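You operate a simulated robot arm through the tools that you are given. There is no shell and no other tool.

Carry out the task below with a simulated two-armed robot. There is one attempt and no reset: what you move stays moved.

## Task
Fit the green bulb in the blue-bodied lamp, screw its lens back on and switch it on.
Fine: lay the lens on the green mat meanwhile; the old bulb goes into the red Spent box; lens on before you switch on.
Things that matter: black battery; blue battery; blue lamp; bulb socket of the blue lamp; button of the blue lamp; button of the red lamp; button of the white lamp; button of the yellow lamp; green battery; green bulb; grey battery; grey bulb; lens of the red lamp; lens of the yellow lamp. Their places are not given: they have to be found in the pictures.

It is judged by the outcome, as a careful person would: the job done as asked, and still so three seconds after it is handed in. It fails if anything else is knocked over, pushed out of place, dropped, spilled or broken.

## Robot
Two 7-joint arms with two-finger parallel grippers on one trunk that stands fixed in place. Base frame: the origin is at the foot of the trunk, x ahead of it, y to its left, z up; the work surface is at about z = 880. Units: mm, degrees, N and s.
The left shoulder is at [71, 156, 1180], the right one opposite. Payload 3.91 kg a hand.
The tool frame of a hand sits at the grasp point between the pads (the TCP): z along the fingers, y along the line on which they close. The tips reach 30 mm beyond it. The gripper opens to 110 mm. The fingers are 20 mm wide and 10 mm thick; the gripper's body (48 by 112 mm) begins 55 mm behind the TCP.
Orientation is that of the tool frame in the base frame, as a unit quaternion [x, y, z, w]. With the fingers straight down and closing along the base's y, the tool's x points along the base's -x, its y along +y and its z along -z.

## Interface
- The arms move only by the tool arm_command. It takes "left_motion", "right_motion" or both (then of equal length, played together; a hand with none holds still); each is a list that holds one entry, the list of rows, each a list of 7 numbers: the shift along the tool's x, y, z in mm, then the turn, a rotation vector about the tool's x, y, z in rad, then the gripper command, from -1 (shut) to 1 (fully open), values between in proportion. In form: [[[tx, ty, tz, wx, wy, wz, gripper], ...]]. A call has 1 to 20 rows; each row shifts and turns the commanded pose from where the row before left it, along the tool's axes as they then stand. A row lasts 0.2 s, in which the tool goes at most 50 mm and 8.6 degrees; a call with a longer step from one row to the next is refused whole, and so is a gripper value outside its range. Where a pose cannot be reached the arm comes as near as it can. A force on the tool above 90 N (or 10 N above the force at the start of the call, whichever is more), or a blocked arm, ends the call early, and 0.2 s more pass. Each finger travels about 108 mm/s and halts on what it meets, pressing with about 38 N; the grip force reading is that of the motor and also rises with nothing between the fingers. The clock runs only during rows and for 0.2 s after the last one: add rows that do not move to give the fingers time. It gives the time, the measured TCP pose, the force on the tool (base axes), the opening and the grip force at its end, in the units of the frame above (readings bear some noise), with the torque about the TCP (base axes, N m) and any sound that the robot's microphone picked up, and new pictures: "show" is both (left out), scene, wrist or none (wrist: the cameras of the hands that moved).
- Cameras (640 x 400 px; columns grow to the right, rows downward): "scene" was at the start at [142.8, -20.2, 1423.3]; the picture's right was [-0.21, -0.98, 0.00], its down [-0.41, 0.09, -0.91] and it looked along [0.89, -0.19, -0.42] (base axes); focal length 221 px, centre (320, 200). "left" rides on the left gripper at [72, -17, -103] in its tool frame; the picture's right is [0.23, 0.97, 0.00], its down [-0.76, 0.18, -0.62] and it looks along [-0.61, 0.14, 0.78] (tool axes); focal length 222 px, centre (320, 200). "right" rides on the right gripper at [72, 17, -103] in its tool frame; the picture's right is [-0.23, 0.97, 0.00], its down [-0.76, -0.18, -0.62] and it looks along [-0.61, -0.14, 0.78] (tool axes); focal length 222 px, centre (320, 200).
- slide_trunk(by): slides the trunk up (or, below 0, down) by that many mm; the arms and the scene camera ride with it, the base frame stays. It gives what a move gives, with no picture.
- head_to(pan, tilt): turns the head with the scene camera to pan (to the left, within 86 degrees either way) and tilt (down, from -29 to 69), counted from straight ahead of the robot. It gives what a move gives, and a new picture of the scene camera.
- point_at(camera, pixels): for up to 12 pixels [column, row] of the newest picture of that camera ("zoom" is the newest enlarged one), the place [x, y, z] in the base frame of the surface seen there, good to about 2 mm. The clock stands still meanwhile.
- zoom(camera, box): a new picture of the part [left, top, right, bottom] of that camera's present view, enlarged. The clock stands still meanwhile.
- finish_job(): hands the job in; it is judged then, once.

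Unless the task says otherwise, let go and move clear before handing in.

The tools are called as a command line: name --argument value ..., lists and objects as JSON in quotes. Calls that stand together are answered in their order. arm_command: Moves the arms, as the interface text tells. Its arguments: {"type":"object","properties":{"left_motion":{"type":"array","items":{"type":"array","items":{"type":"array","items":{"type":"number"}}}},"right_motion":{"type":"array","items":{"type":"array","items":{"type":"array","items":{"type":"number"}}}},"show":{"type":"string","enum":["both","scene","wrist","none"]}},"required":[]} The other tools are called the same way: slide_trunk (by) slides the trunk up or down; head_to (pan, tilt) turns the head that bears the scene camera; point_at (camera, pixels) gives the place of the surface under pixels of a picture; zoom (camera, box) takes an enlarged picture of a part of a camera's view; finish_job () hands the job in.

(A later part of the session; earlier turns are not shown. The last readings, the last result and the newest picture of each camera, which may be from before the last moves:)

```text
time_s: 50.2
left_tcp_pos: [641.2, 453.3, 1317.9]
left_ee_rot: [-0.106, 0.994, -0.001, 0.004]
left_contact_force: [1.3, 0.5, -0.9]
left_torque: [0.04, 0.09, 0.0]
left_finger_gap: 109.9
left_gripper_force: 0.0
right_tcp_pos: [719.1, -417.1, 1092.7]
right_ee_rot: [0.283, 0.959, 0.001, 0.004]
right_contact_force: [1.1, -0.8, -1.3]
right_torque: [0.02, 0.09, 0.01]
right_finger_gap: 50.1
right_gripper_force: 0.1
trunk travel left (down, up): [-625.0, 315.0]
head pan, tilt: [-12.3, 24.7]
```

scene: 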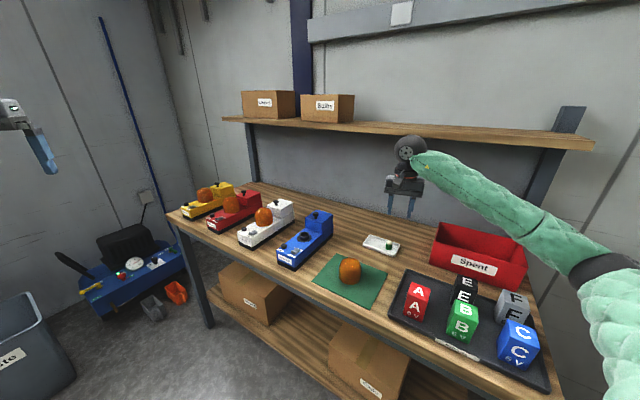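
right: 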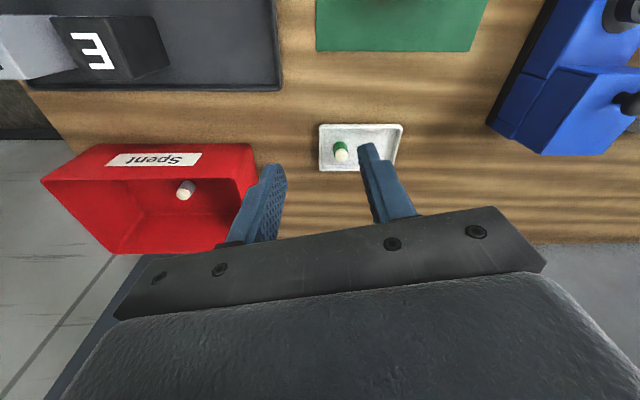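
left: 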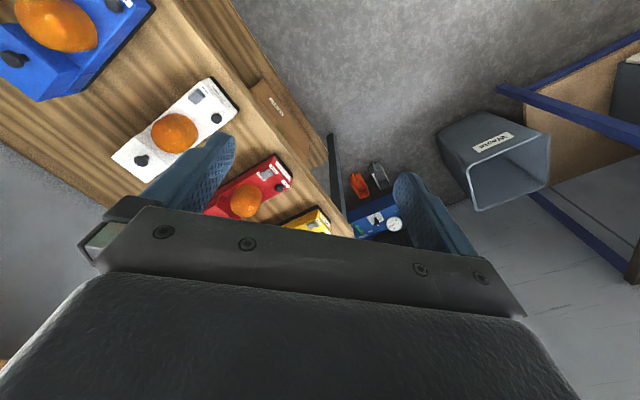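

It is settling, and the scene view has returned to its original alignment; objects on the table appear undisturbed. I'll hold a bit longer, then verify the state.

arm_command --left_motion '[[[0, 0, 0, 0, 0, 0, 1], [0, 0, 0, 0, 0, 0, 1], [0, 0, 0, 0, 0, 0, 1], [0, 0, 0, 0, 0, 0, 1], [0, 0, 0, 0, 0, 0, 1]]]' --right_motion '[[[0, 0, 0, 0, 0, 0, -0.09], [0, 0, 0, 0, 0, 0, -0.09], [0, 0, 0, 0, 0, 0, -0.09], [0, 0, 0, 0, 0, 0, -0.09], [0, 0, 0, 0, 0, 0, -0.09]]]' --show "both"

zoom --camera "scene" --box '[160, 170, 400, 320]'

zoom --camera "scene" --box '[340, 200, 580, 400]'

```text
time_s: 51.4
left_tcp_pos: [637.6, 454.5, 1319.2]
left_ee_rot: [-0.106, 0.994, -0.002, 0.005]
left_contact_force: [-0.6, -0.4, 0.3]
left_torque: [0.02, 0.03, -0.01]
left_finger_gap: 110.0
left_gripper_force: 0.0
right_tcp_pos: [716.8, -419.7, 1094.6]
right_ee_rot: [0.283, 0.959, 0.001, 0.006]
right_contact_force: [-0.4, -0.4, 0.5]
right_torque: [0.0, -0.01, 0.03]
right_finger_gap: 50.2
right_gripper_force: 0.1
trunk travel left (down, up): [-625.0, 315.0]
head pan, tilt: [-12.3, 24.7]
```

scene: 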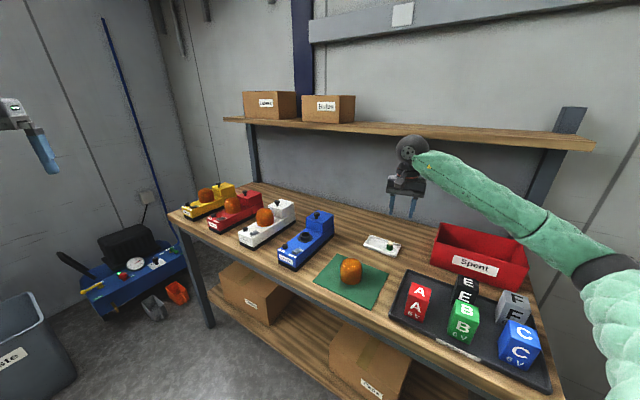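
right: 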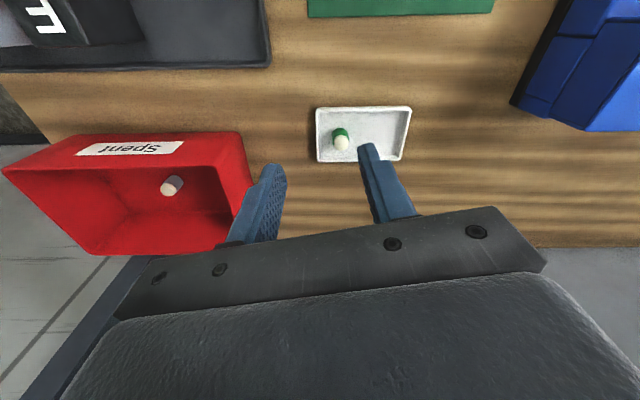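
left: 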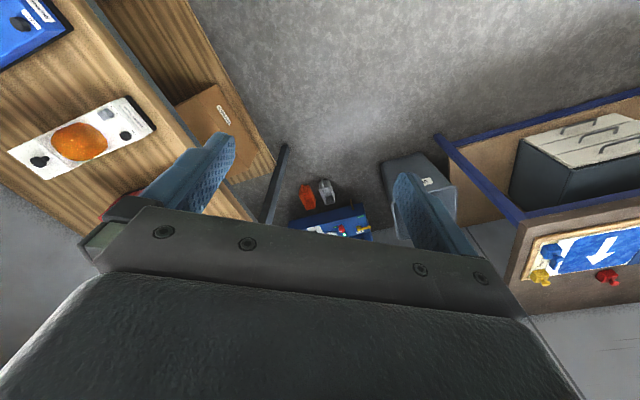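

```text
2.67 times, centred on (280, 245) of scene
```

zoom: 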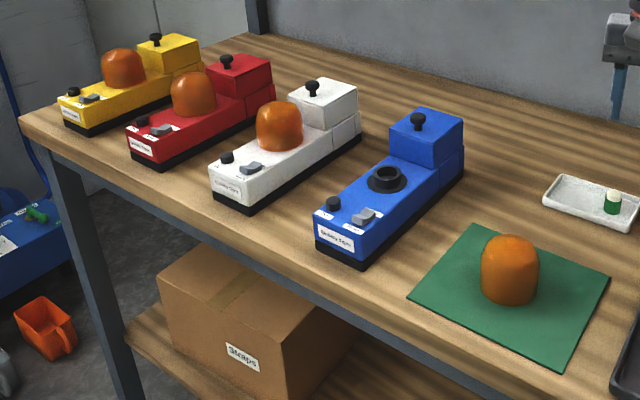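

```text
2.00 times, centred on (460, 300) of scene
```

zoom: 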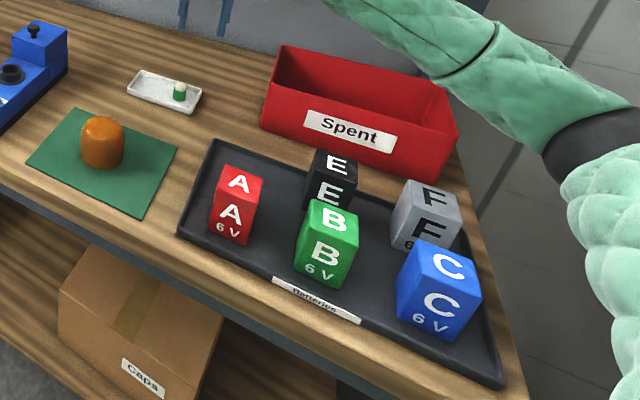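

All settled; lens, tray, batteries and lamps look undisturbed, and the old bulb is still in the box. From here I'll move slower with gentle ramps. First re-measure the green bulb and re-square the right hand.

zoom --camera "scene" --box '[360, 228, 410, 262]'

point_at --camera "zoom" --pixels '[[380, 170], [378, 235], [378, 255], [345, 225], [412, 225], [378, 205], [340, 240], [410, 245]]'

arm_command --right_motion '[[[0, 0, 0, 0.0053, 0.0109, 0, -0.09], [0, 0, 0, 0, 0, 0.05, -0.09], [0, 0, 0, 0, 0, 0.055, -0.09], [0, 0, 0, 0, 0, 0.055, -0.09], [0, 0, 0, 0, 0, 0.051, -0.09], [0, 0, 0, 0, 0, 0, -0.09], [0, 0, 0, 0, 0, 0, -0.09]]]' --show "wrist"

```text
11.76 times, centred on (385, 245) of scene
```

zoom: 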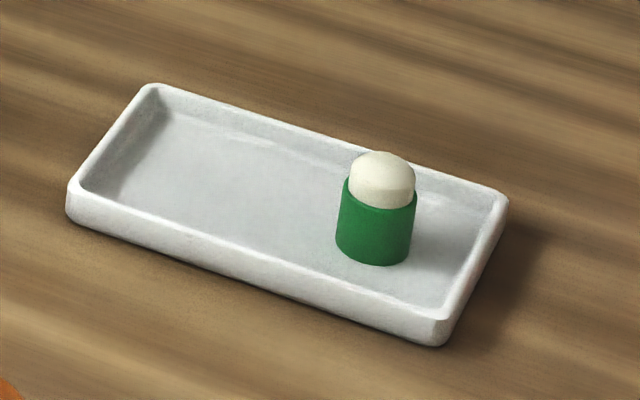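

```text
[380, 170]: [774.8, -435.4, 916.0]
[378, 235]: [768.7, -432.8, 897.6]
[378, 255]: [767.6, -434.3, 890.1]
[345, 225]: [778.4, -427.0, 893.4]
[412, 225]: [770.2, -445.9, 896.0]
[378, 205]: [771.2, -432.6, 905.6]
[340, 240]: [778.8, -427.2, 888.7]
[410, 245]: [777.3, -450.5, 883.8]
```

```text
time_s: 53.0
left_tcp_pos: [638.2, 454.3, 1319.9]
left_ee_rot: [-0.106, 0.994, -0.002, 0.006]
left_contact_force: [-0.9, 0.2, 0.2]
left_torque: [0.04, -0.01, -0.01]
left_finger_gap: 110.3
left_gripper_force: 0.1
right_tcp_pos: [716.3, -418.6, 1096.7]
right_ee_rot: [0.384, 0.923, 0.0, 0.0]
right_contact_force: [0.8, -0.5, -0.5]
right_torque: [-0.01, -0.01, -0.01]
right_finger_gap: 50.0
right_gripper_force: 0.0
trunk travel left (down, up): [-625.0, 315.0]
head pan, tilt: [-12.3, 24.7]
```

right: 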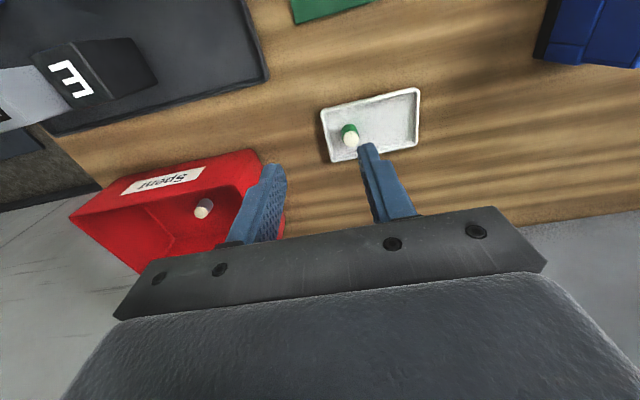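

Hand is square again. The green bulb's centre is about (777.5,-439). I'll glide over it gently at height.

arm_command --right_motion '[[[-5.7, 2.9, 0, 0, 0, 0, -0.09], [-11.5, 5.7, 0, 0, 0, 0, -0.09], [-11.5, 5.7, 0, 0, 0, 0, -0.09], [-11.5, 5.7, 0, 0, 0, 0, -0.09], [-11.5, 5.7, 0, 0, 0, 0, -0.09], [-5.6, 2.9, 0, 0, 0, 0, -0.09], [0, 0, 8, 0, 0, 0, -0.09], [0, 0, 16, 0, 0, 0, -0.09], [0, 0, 20, 0, 0, 0, -0.09], [0, 0, 20, 0, 0, 0, -0.09], [0, 0, 16, 0, 0, 0, -0.09], [0, 0, 8, 0, 0, 0, -0.09], [0, 0, 0, 0, 0, 0, -0.09], [0, 0, 0, 0, 0, 0, -0.09]]]' --show "both"

zoom --camera "right" --box '[260, 80, 380, 180]'

```text
time_s: 56.0
left_tcp_pos: [636.8, 453.3, 1319.2]
left_ee_rot: [-0.106, 0.994, -0.002, 0.006]
left_contact_force: [0.0, 0.8, 0.5]
left_torque: [-0.03, 0.03, 0.01]
left_finger_gap: 110.0
left_gripper_force: 0.2
right_tcp_pos: [776.7, -438.6, 1007.7]
right_ee_rot: [0.382, 0.924, 0.0, -0.001]
right_contact_force: [0.4, -0.8, 0.4]
right_torque: [0.0, 0.02, 0.02]
right_finger_gap: 50.1
right_gripper_force: 0.1
trunk travel left (down, up): [-625.0, 315.0]
head pan, tilt: [-12.3, 24.7]
```

scene: 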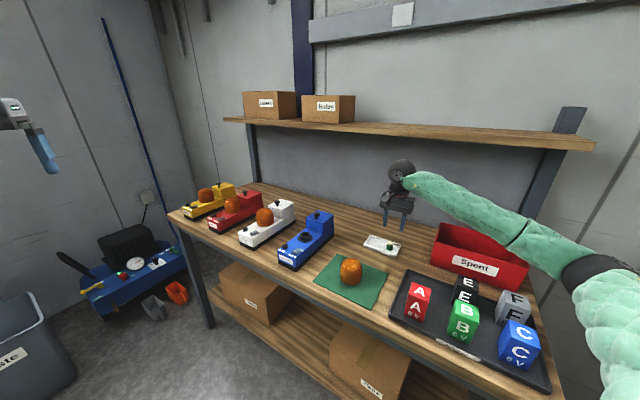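
right: 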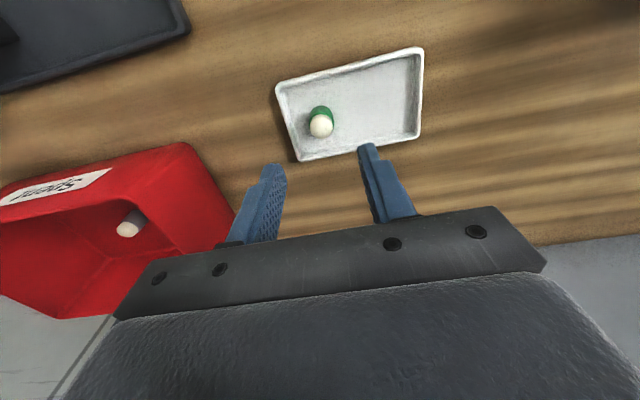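

```text
4.00 times, centred on (320, 130) of right
```

zoom: 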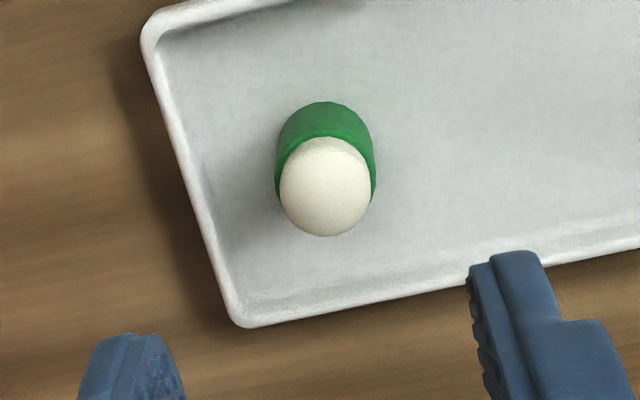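

The bulb is laterally aligned (wrist px 321,122, consistent with the old bulb's approach). I'll descend to z≈932 so tips straddle its upper base above the tray rim.

arm_command --right_motion '[[[0, 0, 7, 0, 0, 0, -0.09], [0, 0, 14, 0, 0, 0, -0.09], [0, 0, 16, 0, 0, 0, -0.09], [0, 0, 16, 0, 0, 0, -0.09], [0, 0, 12, 0, 0, 0, -0.09], [0, 0, 7, 0, 0, 0, -0.09], [0, 0, 2, 0, 0, 0, -0.09], [0, 0, 0, 0, 0, 0, -0.09], [0, 0, 0, 0, 0, 0, -0.09]]]' --show "wrist"

zoom --camera "scene" --box '[360, 210, 420, 265]'

zoom --camera "right" --box '[240, 100, 400, 230]'

```text
time_s: 58.0
left_tcp_pos: [636.8, 454.4, 1320.0]
left_ee_rot: [-0.106, 0.994, -0.002, 0.006]
left_contact_force: [0.1, 0.4, -0.2]
left_torque: [-0.04, 0.02, 0.03]
left_finger_gap: 110.1
left_gripper_force: 0.1
right_tcp_pos: [777.3, -438.0, 934.1]
right_ee_rot: [0.383, 0.924, 0.001, 0.0]
right_contact_force: [0.2, -1.0, 0.1]
right_torque: [-0.01, -0.04, 0.01]
right_finger_gap: 50.0
right_gripper_force: 0.1
trunk travel left (down, up): [-625.0, 315.0]
head pan, tilt: [-12.3, 24.7]
```

right: 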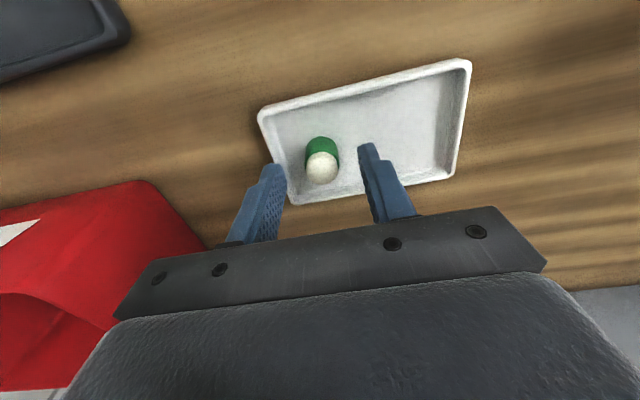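

```text
7.27 times, centred on (390, 238) of scene
```

zoom: 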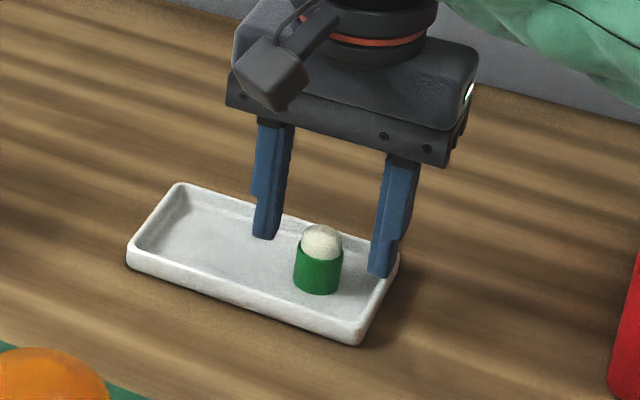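

```text
3.08 times, centred on (320, 165) of right
```

zoom: 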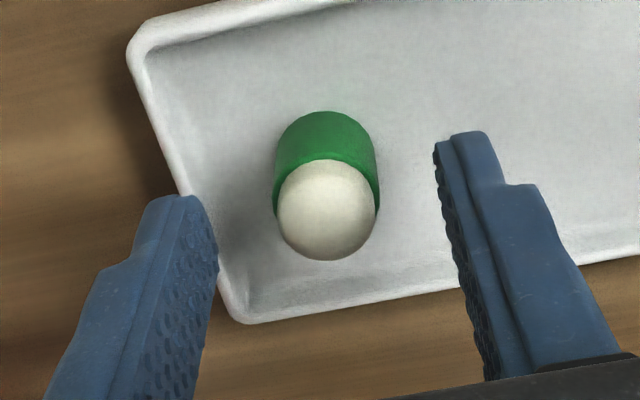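

Fingers straddle the bulb; I'll lower 2.5 mm more and close on it.

arm_command --right_motion '[[[0, 0, 1.3, 0, 0, 0, -0.09], [0, 0, 1.2, 0, 0, 0, -0.09], [0, 0, 0, 0, 0, 0, -0.3], [0, 0, 0, 0, 0, 0, -0.5], [0, 0, 0, 0, 0, 0, -0.66], [0, 0, 0, 0, 0, 0, -0.66], [0, 0, 0, 0, 0, 0, -0.66]]]' --show "wrist"

zoom --camera "scene" --box '[360, 210, 420, 265]'

```text
time_s: 59.6
left_tcp_pos: [636.5, 453.9, 1320.9]
left_ee_rot: [-0.106, 0.994, -0.002, 0.006]
left_contact_force: [-0.8, 0.1, 0.0]
left_torque: [0.0, 0.01, -0.02]
left_finger_gap: 109.9
left_gripper_force: 0.2
right_tcp_pos: [777.4, -439.7, 932.1]
right_ee_rot: [0.383, 0.924, 0.0, 0.0]
right_contact_force: [0.2, 0.6, 0.2]
right_torque: [-0.01, 0.0, 0.02]
right_finger_gap: 20.8
right_gripper_force: 37.5
trunk travel left (down, up): [-625.0, 315.0]
head pan, tilt: [-12.3, 24.7]
```

right: 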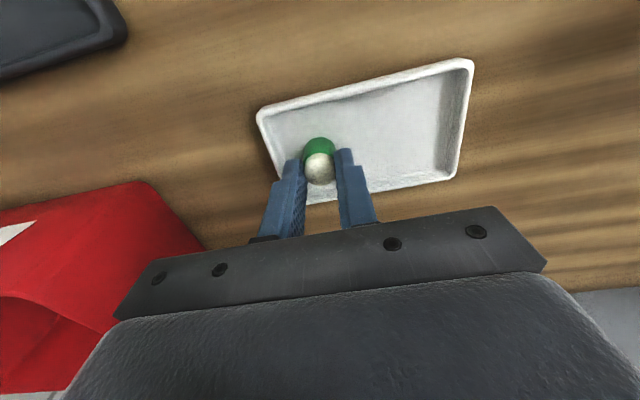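

```text
7.27 times, centred on (390, 238) of scene
```

zoom: 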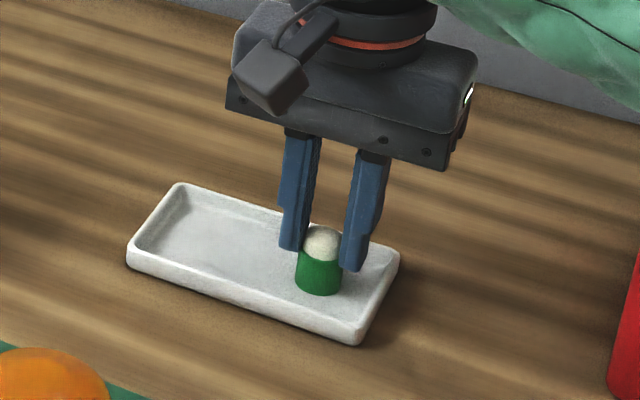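

Gripped at 20.8 mm. I'll lift it out of the tray smoothly and check.

arm_command --right_motion '[[[0, 0, -4, 0, 0, 0, -0.66], [0, 0, -8, 0, 0, 0, -0.66], [0, 0, -14, 0, 0, 0, -0.66], [0, 0, -20, 0, 0, 0, -0.66], [0, 0, -22, 0, 0, 0, -0.66], [0, 0, -22, 0, 0, 0, -0.66], [0, 0, -18, 0, 0, 0, -0.66], [0, 0, -12, 0, 0, 0, -0.66], [0, 0, -6, 0, 0, 0, -0.66], [0, 0, -3, 0, 0, 0, -0.66], [0, 0, 0, 0, 0, 0, -0.66]]]' --show "both"

zoom --camera "scene" --box '[350, 160, 430, 265]'

```text
time_s: 62.0
left_tcp_pos: [637.6, 454.1, 1320.6]
left_ee_rot: [-0.107, 0.994, -0.002, 0.005]
left_contact_force: [0.6, 0.1, 0.6]
left_torque: [0.02, 0.01, 0.03]
left_finger_gap: 110.1
left_gripper_force: 0.1
right_tcp_pos: [777.0, -437.9, 1060.3]
right_ee_rot: [0.383, 0.924, 0.0, 0.001]
right_contact_force: [1.0, -1.1, -0.4]
right_torque: [0.01, -0.03, 0.0]
right_finger_gap: 20.3
right_gripper_force: 38.2
trunk travel left (down, up): [-625.0, 315.0]
head pan, tilt: [-12.3, 24.7]
```

scene: 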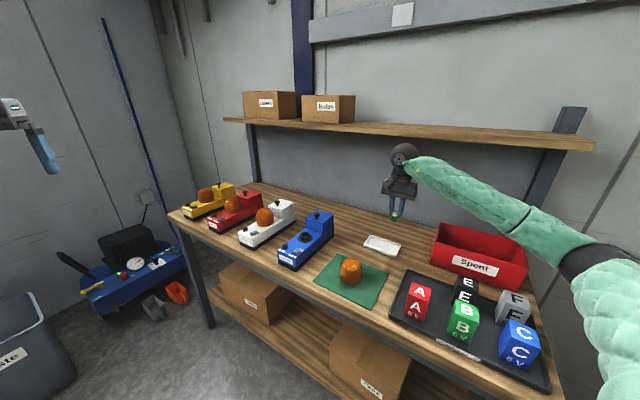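
right: 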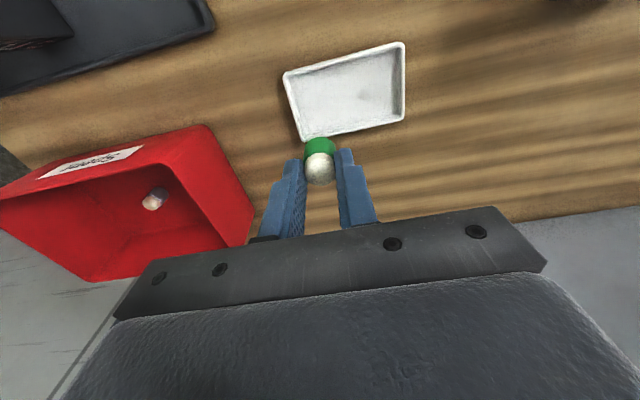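

```text
3.81 times, centred on (390, 212) of scene
```

zoom: 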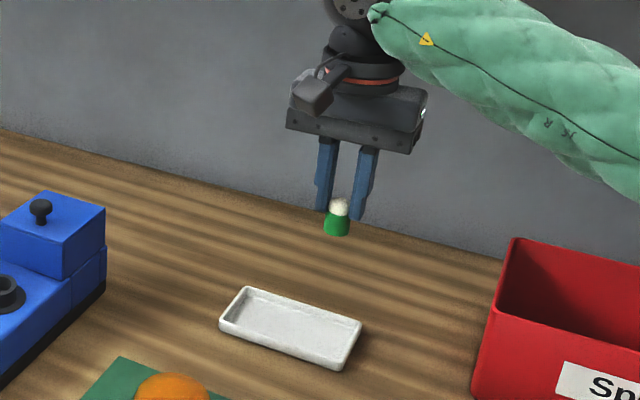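

Bulb held securely, old bulb still in the box. I'll carry it to above the socket along a smooth ramp, rising 20 mm on the way.

arm_command --right_motion '[[[2.6, 3.77, 0, 0, 0, 0, -0.66], [5.19, 7.54, -1, 0, 0, 0, -0.66], [7.79, 11.32, -3, 0, 0, 0, -0.66], [10.38, 15.09, -4, 0, 0, 0, -0.66], [12.98, 18.86, -4, 0, 0, 0, -0.66], [15.57, 22.63, -4, 0, 0, 0, -0.66], [15.57, 22.63, -3, 0, 0, 0, -0.66], [15.57, 22.63, -1, 0, 0, 0, -0.66], [15.57, 22.63, 0, 0, 0, 0, -0.66], [15.57, 22.63, 0, 0, 0, 0, -0.66], [15.57, 22.63, 0, 0, 0, 0, -0.66], [15.57, 22.63, 0, 0, 0, 0, -0.66], [12.98, 18.86, 0, 0, 0, 0, -0.66], [10.38, 15.09, 0, 0, 0, 0, -0.66], [7.79, 11.32, 0, 0, 0, 0, -0.66], [5.19, 7.54, 0, 0, 0, 0, -0.66], [2.6, 3.77, 0, 0, 0, 0, -0.66], [0, 0, 0, 0, 0, 0, -0.66], [0, 0, 0, 0, 0, 0, -0.66]]]' --show "both"

zoom --camera "right" --box '[260, 70, 380, 190]'

zoom --camera "scene" --box '[270, 160, 350, 260]'

```text
time_s: 66.0
left_tcp_pos: [637.6, 454.0, 1320.8]
left_ee_rot: [-0.106, 0.994, -0.002, 0.006]
left_contact_force: [-0.2, -0.1, 0.6]
left_torque: [0.0, -0.02, -0.01]
left_finger_gap: 110.1
left_gripper_force: 0.1
right_tcp_pos: [836.0, -114.6, 1079.6]
right_ee_rot: [0.383, 0.924, 0.0, 0.001]
right_contact_force: [-0.6, -0.4, 0.4]
right_torque: [0.02, -0.01, 0.04]
right_finger_gap: 20.4
right_gripper_force: 37.8
trunk travel left (down, up): [-625.0, 315.0]
head pan, tilt: [-12.3, 24.7]
```

scene: 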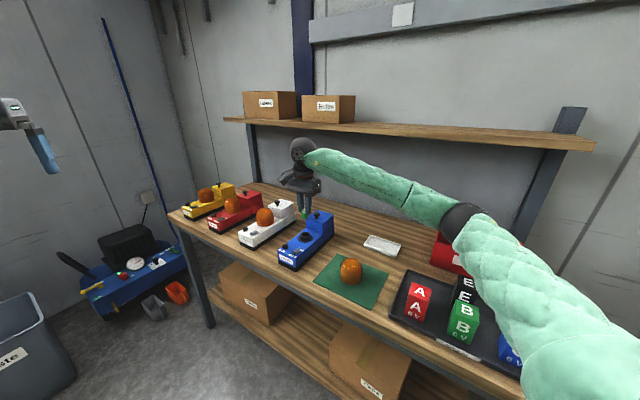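
right: 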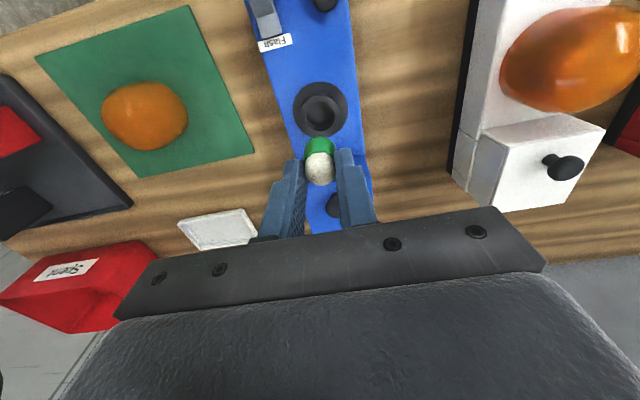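

```text
3.33 times, centred on (320, 130) of right
```

zoom: 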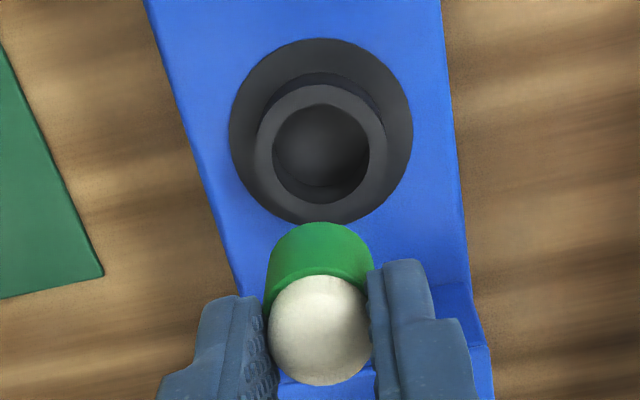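

```text
4.00 times, centred on (310, 210) of scene
```

zoom: 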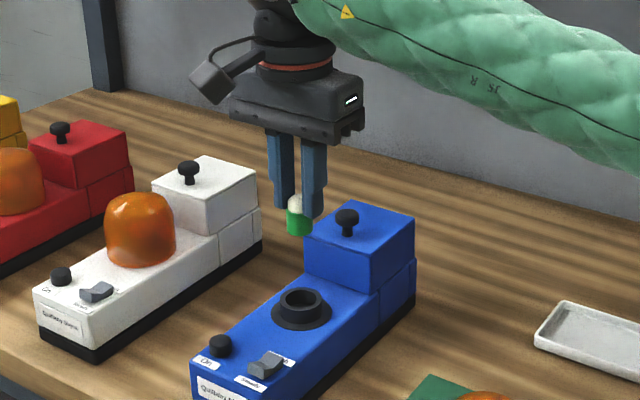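

Bulb and socket line up laterally (both at zoom column ~320). I'll descend to put the bulb's bottom just above the collar and check.

arm_command --right_motion '[[[0, 0, 6, 0, 0, 0, -0.66], [0, 0, 12, 0, 0, 0, -0.66], [0, 0, 14, 0, 0, 0, -0.66], [0, 0, 14, 0, 0, 0, -0.66], [0, 0, 10, 0, 0, 0, -0.66], [0, 0, 6, 0, 0, 0, -0.66], [0, 0, 2, 0, 0, 0, -0.66], [0, 0, 0, 0, 0, 0, -0.66], [0, 0, 0, 0, 0, 0, -0.66]]]' --show "wrist"

zoom --camera "right" --box '[270, 90, 370, 190]'

zoom --camera "scene" --box '[285, 205, 335, 255]'

```text
time_s: 68.0
left_tcp_pos: [637.1, 454.5, 1319.9]
left_ee_rot: [-0.106, 0.994, -0.002, 0.005]
left_contact_force: [-0.5, -0.2, 0.4]
left_torque: [-0.02, 0.01, -0.02]
left_finger_gap: 110.0
left_gripper_force: 0.1
right_tcp_pos: [835.3, -116.3, 1015.7]
right_ee_rot: [0.382, 0.924, 0.0, 0.0]
right_contact_force: [-0.3, 0.8, -0.1]
right_torque: [0.01, -0.01, -0.01]
right_finger_gap: 20.2
right_gripper_force: 38.0
trunk travel left (down, up): [-625.0, 315.0]
head pan, tilt: [-12.3, 24.7]
```

right: 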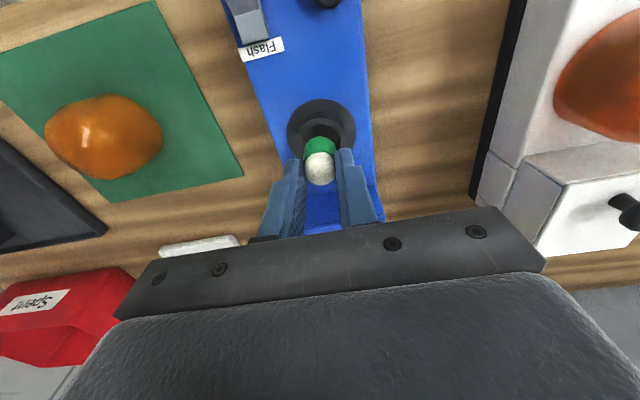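

```text
4.00 times, centred on (320, 140) of right
```

zoom: 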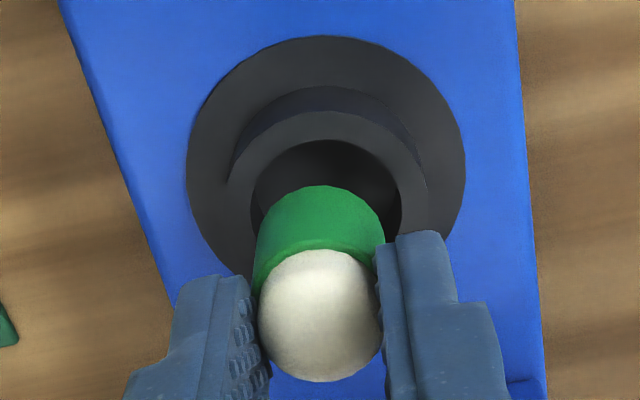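

```text
8.00 times, centred on (310, 230) of scene
```

zoom: 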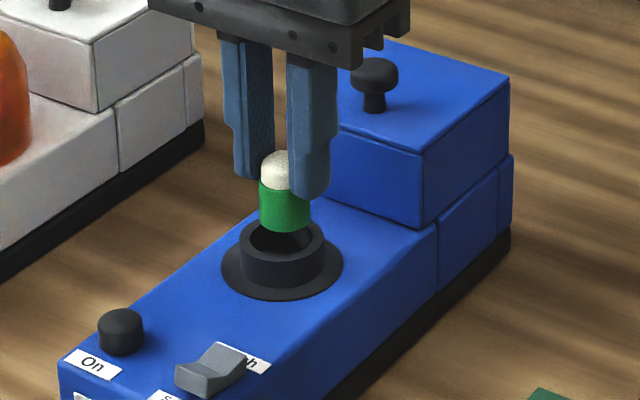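

The bulb bottom is ~8 mm above the rim and about 1.5 mm to the left of the bore centre. I'll correct by ~2 mm and lower part-way into the bore.

arm_command --right_motion '[[[0.3, 1, 0, 0, 0, 0, -0.66], [0.2, 1, 0, 0, 0, 0, -0.66], [0, 0, 2, 0, 0, 0, -0.66], [0, 0, 3, 0, 0, 0, -0.66], [0, 0, 3, 0, 0, 0, -0.66], [0, 0, 3, 0, 0, 0, -0.66], [0, 0, 1, 0, 0, 0, -0.66], [0, 0, 0, 0, 0, 0, -0.66]]]' --show "wrist"

zoom --camera "right" --box '[270, 90, 370, 190]'

zoom --camera "scene" --box '[285, 205, 335, 255]'

```text
time_s: 69.8
left_tcp_pos: [636.9, 454.6, 1320.6]
left_ee_rot: [-0.106, 0.994, -0.002, 0.006]
left_contact_force: [-0.2, -0.7, 0.2]
left_torque: [0.0, -0.02, -0.04]
left_finger_gap: 110.1
left_gripper_force: 0.0
right_tcp_pos: [837.0, -112.5, 1002.7]
right_ee_rot: [0.383, 0.924, 0.0, 0.0]
right_contact_force: [0.1, -0.2, -0.5]
right_torque: [0.0, -0.01, 0.02]
right_finger_gap: 20.3
right_gripper_force: 38.1
trunk travel left (down, up): [-625.0, 315.0]
head pan, tilt: [-12.3, 24.7]
```

right: 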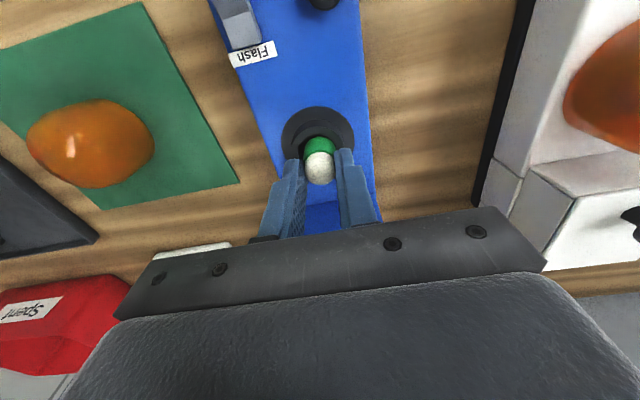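

```text
4.00 times, centred on (320, 140) of right
```

zoom: 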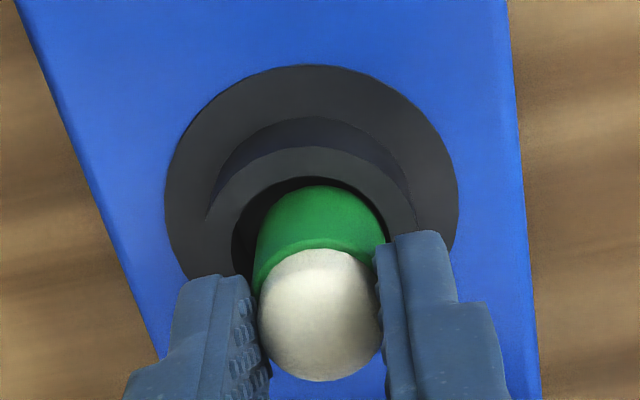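

```text
8.00 times, centred on (310, 230) of scene
```

zoom: 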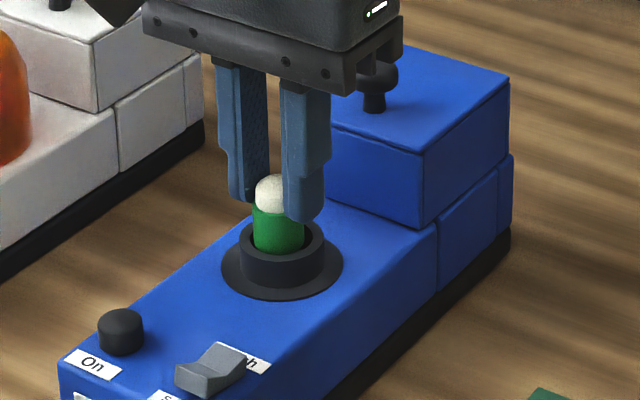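

The bulb has entered the bore without contact, now ~1.5 mm too far to the other side. I'll recenter by 1.2 mm and lower to the socket floor, watching the force.

arm_command --right_motion '[[[0, -0.6, 0, 0, 0, 0, -0.66], [0, -0.6, 0, 0, 0, 0, -0.66], [0, 0, 1.5, 0, 0, 0, -0.66], [0, 0, 2, 0, 0, 0, -0.66], [0, 0, 2, 0, 0, 0, -0.66], [0, 0, 1, 0, 0, 0, -0.66], [0, 0, 0, 0, 0, 0, -0.66]]]' --show "wrist"

zoom --camera "right" --box '[270, 90, 370, 190]'

zoom --camera "scene" --box '[285, 205, 335, 255]'

```text
time_s: 71.4
left_tcp_pos: [637.1, 454.4, 1319.6]
left_ee_rot: [-0.106, 0.994, -0.003, 0.005]
left_contact_force: [0.0, -0.9, 0.0]
left_torque: [0.01, -0.02, -0.01]
left_finger_gap: 110.3
left_gripper_force: 0.1
right_tcp_pos: [836.8, -112.5, 998.8]
right_ee_rot: [0.383, 0.924, -0.001, -0.001]
right_contact_force: [0.7, 0.1, -1.6]
right_torque: [-0.04, -0.01, -0.04]
right_finger_gap: 20.7
right_gripper_force: 37.7
trunk travel left (down, up): [-625.0, 315.0]
head pan, tilt: [-12.3, 24.7]
```

right: 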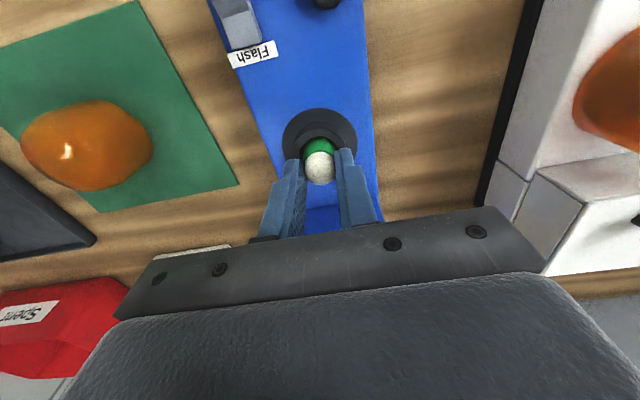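

```text
4.00 times, centred on (320, 140) of right
```

zoom: 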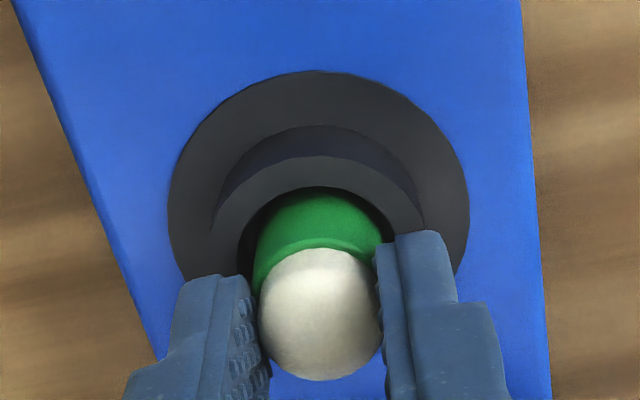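

```text
8.00 times, centred on (310, 230) of scene
```

zoom: 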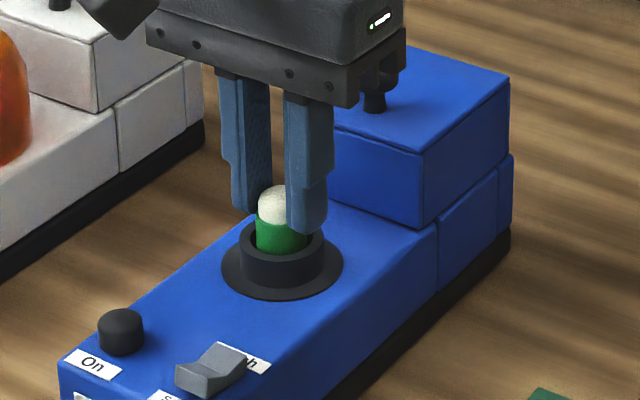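

Now well centred (collar centre ~318, bulb ~320). I'll lower the remaining ~6 mm in 1 mm steps until contact.

arm_command --right_motion '[[[0, 0, 1.2, 0, 0, 0, -0.66], [0, 0, 1.2, 0, 0, 0, -0.66], [0, 0, 1, 0, 0, 0, -0.66], [0, 0, 1, 0, 0, 0, -0.66], [0, 0, 0, 0, 0, 0, -0.66]]]' --show "none"

```text
time_s: 72.6
left_tcp_pos: [636.8, 454.1, 1319.1]
left_ee_rot: [-0.106, 0.994, -0.002, 0.006]
left_contact_force: [0.4, -0.3, 0.2]
left_torque: [0.01, 0.02, 0.04]
left_finger_gap: 109.9
left_gripper_force: 0.0
right_tcp_pos: [835.6, -112.9, 993.4]
right_ee_rot: [0.382, 0.924, -0.001, 0.0]
right_contact_force: [0.8, 0.1, -1.8]
right_torque: [0.0, 0.0, -0.01]
right_finger_gap: 20.6
right_gripper_force: 38.2
trunk travel left (down, up): [-625.0, 315.0]
head pan, tilt: [-12.3, 24.7]
```

No contact yet at z 993.4. A few more small steps.

arm_command --right_motion '[[[0, 0, 0.6, 0, 0, 0, -0.66], [0, 0, 0.6, 0, 0, 0, -0.66], [0, 0, 0, 0, 0, 0, -0.66]]]' --show "none"

zoom --camera "scene" --box '[290, 215, 330, 250]'

```text
time_s: 73.4
left_tcp_pos: [637.7, 454.6, 1320.1]
left_ee_rot: [-0.106, 0.994, -0.002, 0.005]
left_contact_force: [-0.3, 0.1, 0.4]
left_torque: [0.05, 0.0, 0.01]
left_finger_gap: 109.9
left_gripper_force: 0.1
right_tcp_pos: [836.5, -113.3, 993.4]
right_ee_rot: [0.382, 0.924, 0.0, 0.0]
right_contact_force: [-1.1, -0.1, 1.1]
right_torque: [-0.06, 0.01, 0.03]
right_finger_gap: 20.5
right_gripper_force: 38.6
trunk travel left (down, up): [-625.0, 315.0]
head pan, tilt: [-12.3, 24.7]
```

```text
11.43 times, centred on (310, 232) of scene
```

zoom: 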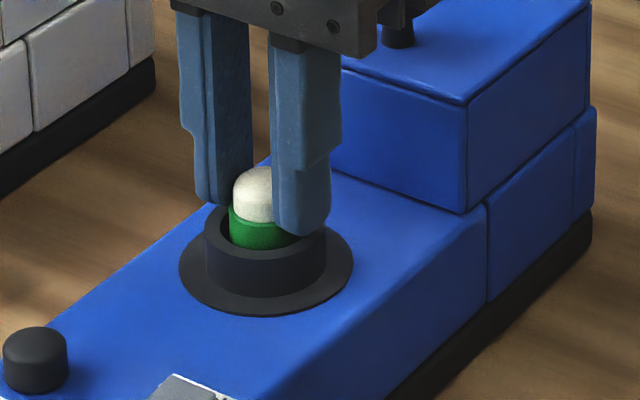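

Still about 1 mm to go. Continuing down in small steps.

arm_command --right_motion '[[[0, 0, 0.6, 0, 0, 0, -0.66], [0, 0, 0.6, 0, 0, 0, -0.66], [0, 0, 0, 0, 0, 0, -0.66]]]' --show "none"

```text
time_s: 74.2
left_tcp_pos: [637.3, 453.8, 1319.2]
left_ee_rot: [-0.107, 0.994, -0.002, 0.006]
left_contact_force: [0.2, -1.1, 0.0]
left_torque: [0.04, -0.01, -0.02]
left_finger_gap: 110.2
left_gripper_force: 0.1
right_tcp_pos: [836.8, -112.7, 991.5]
right_ee_rot: [0.383, 0.924, 0.0, 0.0]
right_contact_force: [3.3, -0.3, 11.5]
right_torque: [-0.09, -0.19, 0.03]
right_finger_gap: 20.5
right_gripper_force: 37.9
trunk travel left (down, up): [-625.0, 315.0]
head pan, tilt: [-12.3, 24.7]
```

Contact (+11.5 N): the bulb is seated on the socket floor. I'll ease off slightly, open, and lift clear.

arm_command --right_motion '[[[0, 0, -0.4, 0, 0, 0, -0.66], [0, 0, 0, 0, 0, 0, -0.55], [0, 0, 0, 0, 0, 0, -0.35], [0, 0, 0, 0, 0, 0, -0.09], [0, 0, 0, 0, 0, 0, -0.09], [0, 0, -4, 0, 0, 0, -0.09], [0, 0, -10, 0, 0, 0, -0.09], [0, 0, -16, 0, 0, 0, -0.09], [0, 0, -20, 0, 0, 0, -0.09], [0, 0, -20, 0, 0, 0, -0.09], [0, 0, -16, 0, 0, 0, -0.09], [0, 0, -10, 0, 0, 0, -0.09], [0, 0, -4, 0, 0, 0, -0.09], [0, 0, 0, 0, 0, 0, -0.09]]]' --show "both"

zoom --camera "scene" --box '[285, 210, 335, 250]'

zoom --camera "right" --box '[260, 60, 380, 150]'

```text
time_s: 77.2
left_tcp_pos: [637.4, 455.2, 1320.0]
left_ee_rot: [-0.106, 0.994, -0.002, 0.005]
left_contact_force: [-0.2, 0.0, -1.2]
left_torque: [-0.05, 0.01, 0.02]
left_finger_gap: 110.0
left_gripper_force: 0.1
right_tcp_pos: [834.7, -113.5, 1089.9]
right_ee_rot: [0.383, 0.924, 0.0, 0.0]
right_contact_force: [-0.5, -0.5, 1.0]
right_torque: [0.01, 0.04, 0.06]
right_finger_gap: 50.3
right_gripper_force: 0.2
trunk travel left (down, up): [-625.0, 315.0]
head pan, tilt: [-12.3, 24.7]
```

scene: 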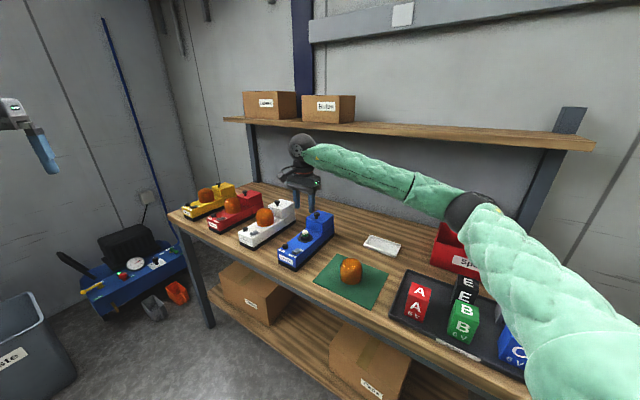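
right: 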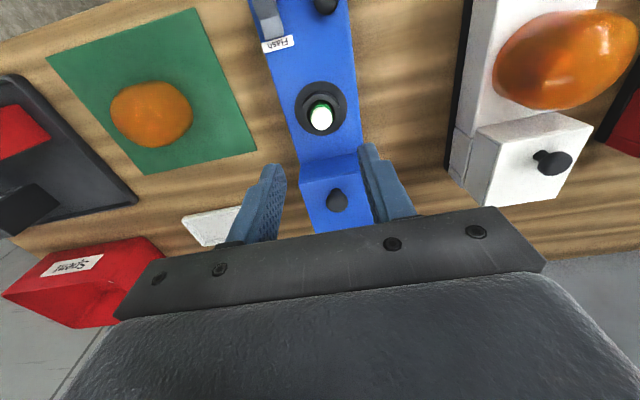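

```text
10.00 times, centred on (310, 230) of scene
```

zoom: 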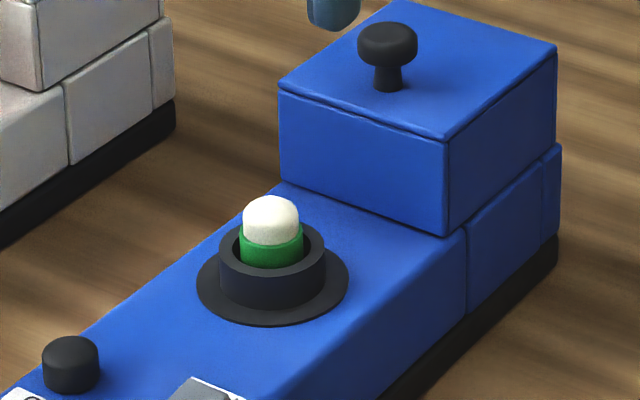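

```text
4.44 times, centred on (320, 105) of right
```

zoom: 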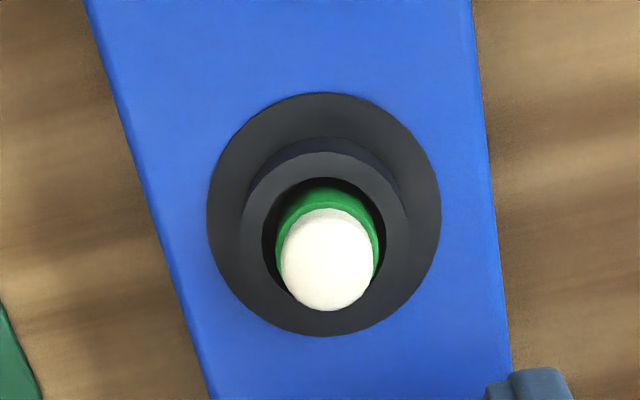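

The green bulb sits in the socket, but its dome looks noticeably brighter white than before. I need to check whether it is already lit (i.e. the switch was left on), so I'll zoom in closely on bulb and buttons.

zoom --camera "scene" --box '[298, 224, 316, 242]'

zoom --camera "scene" --box '[270, 235, 310, 265]'

point_at --camera "zoom" --pixels '[[305, 50], [320, 160], [290, 110], [350, 170], [230, 130], [250, 90]]'

zoom --camera "scene" --box '[230, 215, 275, 250]'

zoom --camera "right" --box '[240, 0, 360, 60]'

```text
16.00 times, centred on (307, 233) of scene
```

zoom: 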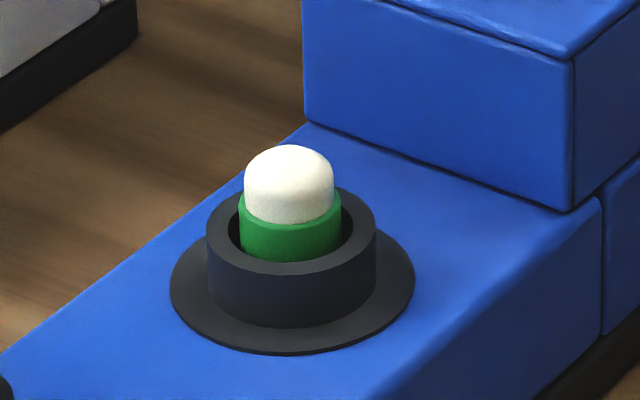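

```text
13.33 times, centred on (290, 250) of scene
```

zoom: 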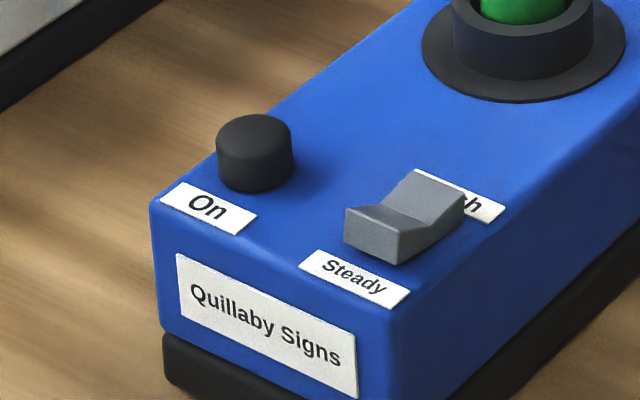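

```text
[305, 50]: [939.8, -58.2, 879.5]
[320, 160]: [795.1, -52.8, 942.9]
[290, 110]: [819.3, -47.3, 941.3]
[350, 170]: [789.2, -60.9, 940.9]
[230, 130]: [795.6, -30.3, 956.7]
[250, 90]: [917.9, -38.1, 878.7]
```

```text
11.43 times, centred on (252, 232) of scene
```

zoom: 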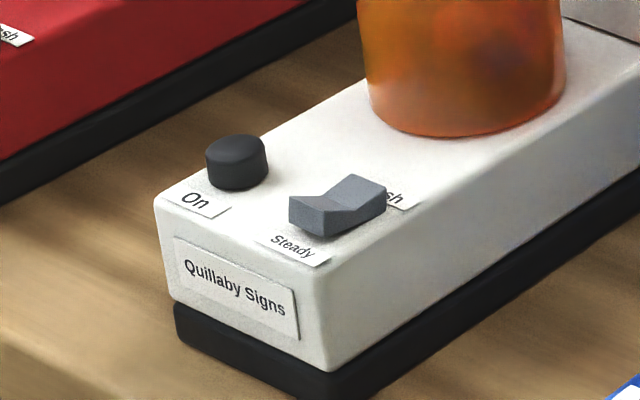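

```text
5.33 times, centred on (300, 30) of right
```

zoom: 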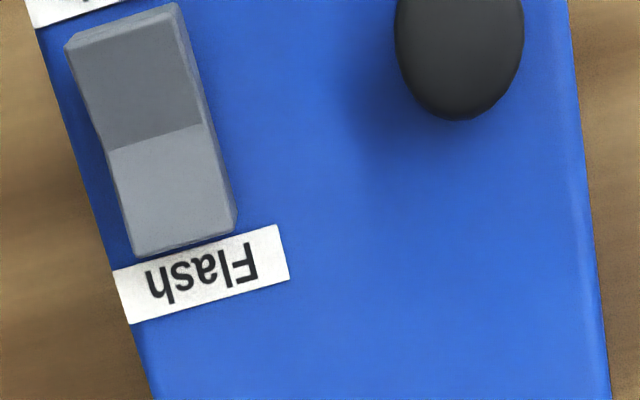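

I can't tell yet whether it is lit. I'll hold for ~1 s to see if brightness changes (flash), and compare the button heights of the lamps.

arm_command --right_motion '[[[0, 0, 0, 0, 0, 0, -0.09], [0, 0, 0, 0, 0, 0, -0.09]]]' --show "wrist"

zoom --camera "scene" --box '[278, 224, 318, 262]'

point_at --camera "zoom" --pixels '[[118, 220], [110, 215], [125, 225], [118, 235], [110, 255], [118, 268], [80, 270], [310, 145]]'

zoom --camera "scene" --box '[230, 215, 275, 250]'

point_at --camera "zoom" --pixels '[[235, 147], [228, 145], [245, 145], [236, 160], [236, 180], [236, 200], [270, 200], [300, 150]]'

```text
time_s: 77.8
left_tcp_pos: [636.9, 454.2, 1319.6]
left_ee_rot: [-0.106, 0.994, -0.002, 0.005]
left_contact_force: [-0.2, 0.4, -0.5]
left_torque: [0.03, 0.03, 0.0]
left_finger_gap: 109.7
left_gripper_force: 0.1
right_tcp_pos: [834.9, -113.5, 1090.0]
right_ee_rot: [0.383, 0.924, 0.0, 0.0]
right_contact_force: [0.2, -0.5, -0.7]
right_torque: [-0.02, 0.0, 0.01]
right_finger_gap: 50.2
right_gripper_force: 0.0
trunk travel left (down, up): [-625.0, 315.0]
head pan, tilt: [-12.3, 24.7]
```

right: 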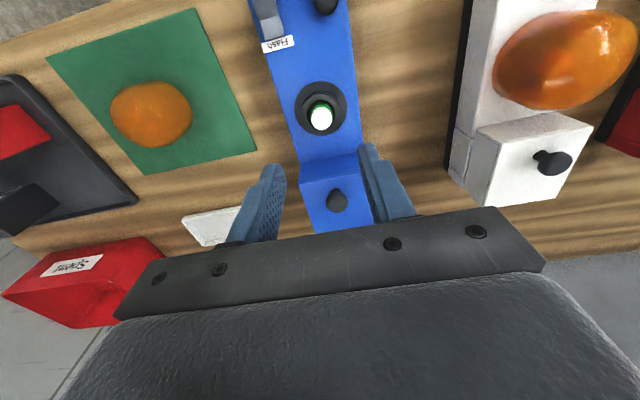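

```text
10.53 times, centred on (298, 243) of scene
```

zoom: 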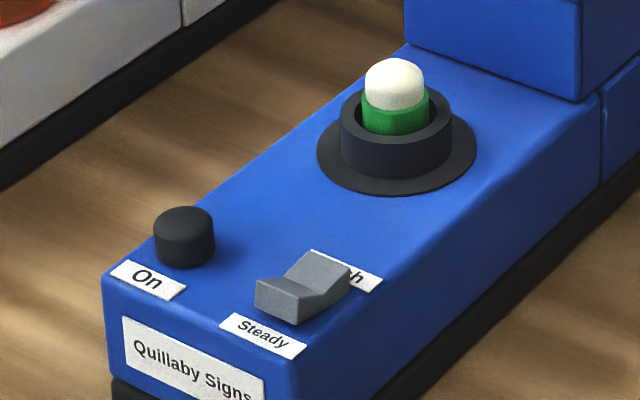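

```text
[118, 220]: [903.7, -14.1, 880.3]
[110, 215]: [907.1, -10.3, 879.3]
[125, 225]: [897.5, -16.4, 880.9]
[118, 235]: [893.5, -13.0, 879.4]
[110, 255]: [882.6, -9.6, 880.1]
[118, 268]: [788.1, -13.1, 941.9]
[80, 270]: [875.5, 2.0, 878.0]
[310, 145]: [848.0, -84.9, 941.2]
```

```text
11.43 times, centred on (252, 232) of scene
```

zoom: 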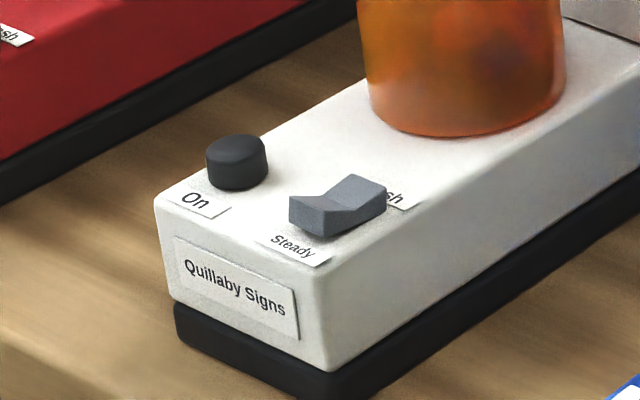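

```text
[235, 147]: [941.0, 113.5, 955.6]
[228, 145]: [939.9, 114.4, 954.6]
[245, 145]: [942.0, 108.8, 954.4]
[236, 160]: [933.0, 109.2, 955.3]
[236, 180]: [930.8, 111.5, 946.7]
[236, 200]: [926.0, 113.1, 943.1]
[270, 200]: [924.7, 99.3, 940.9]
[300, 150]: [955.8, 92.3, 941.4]
```

Button heights match between lamps (~956), so no obvious latched state. I'll repeat the exact wrist zoom I took of the old bulb to compare the dome's brightness.

zoom --camera "right" --box '[240, 40, 400, 140]'

zoom --camera "scene" --box '[285, 210, 335, 250]'

```text
4.00 times, centred on (320, 90) of right
```

zoom: 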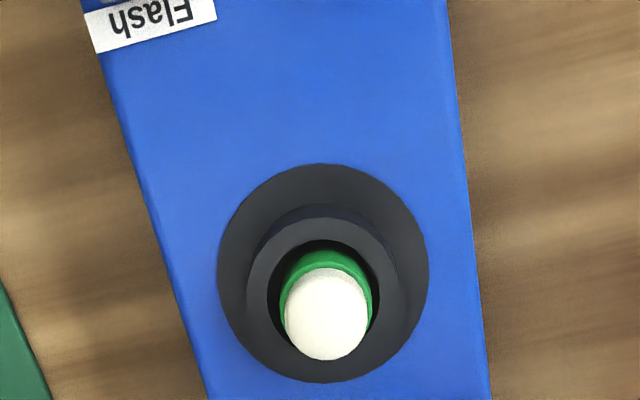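

```text
10.00 times, centred on (310, 230) of scene
```

zoom: 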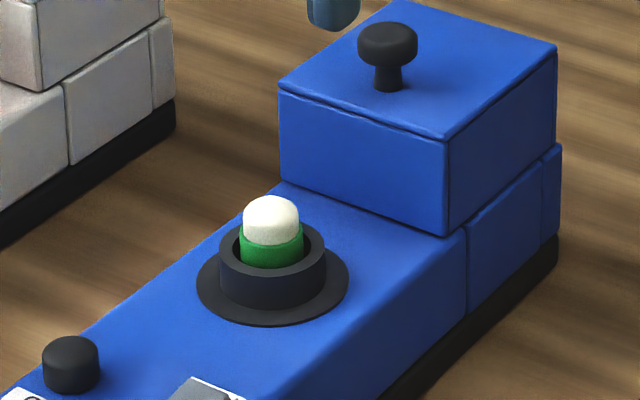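

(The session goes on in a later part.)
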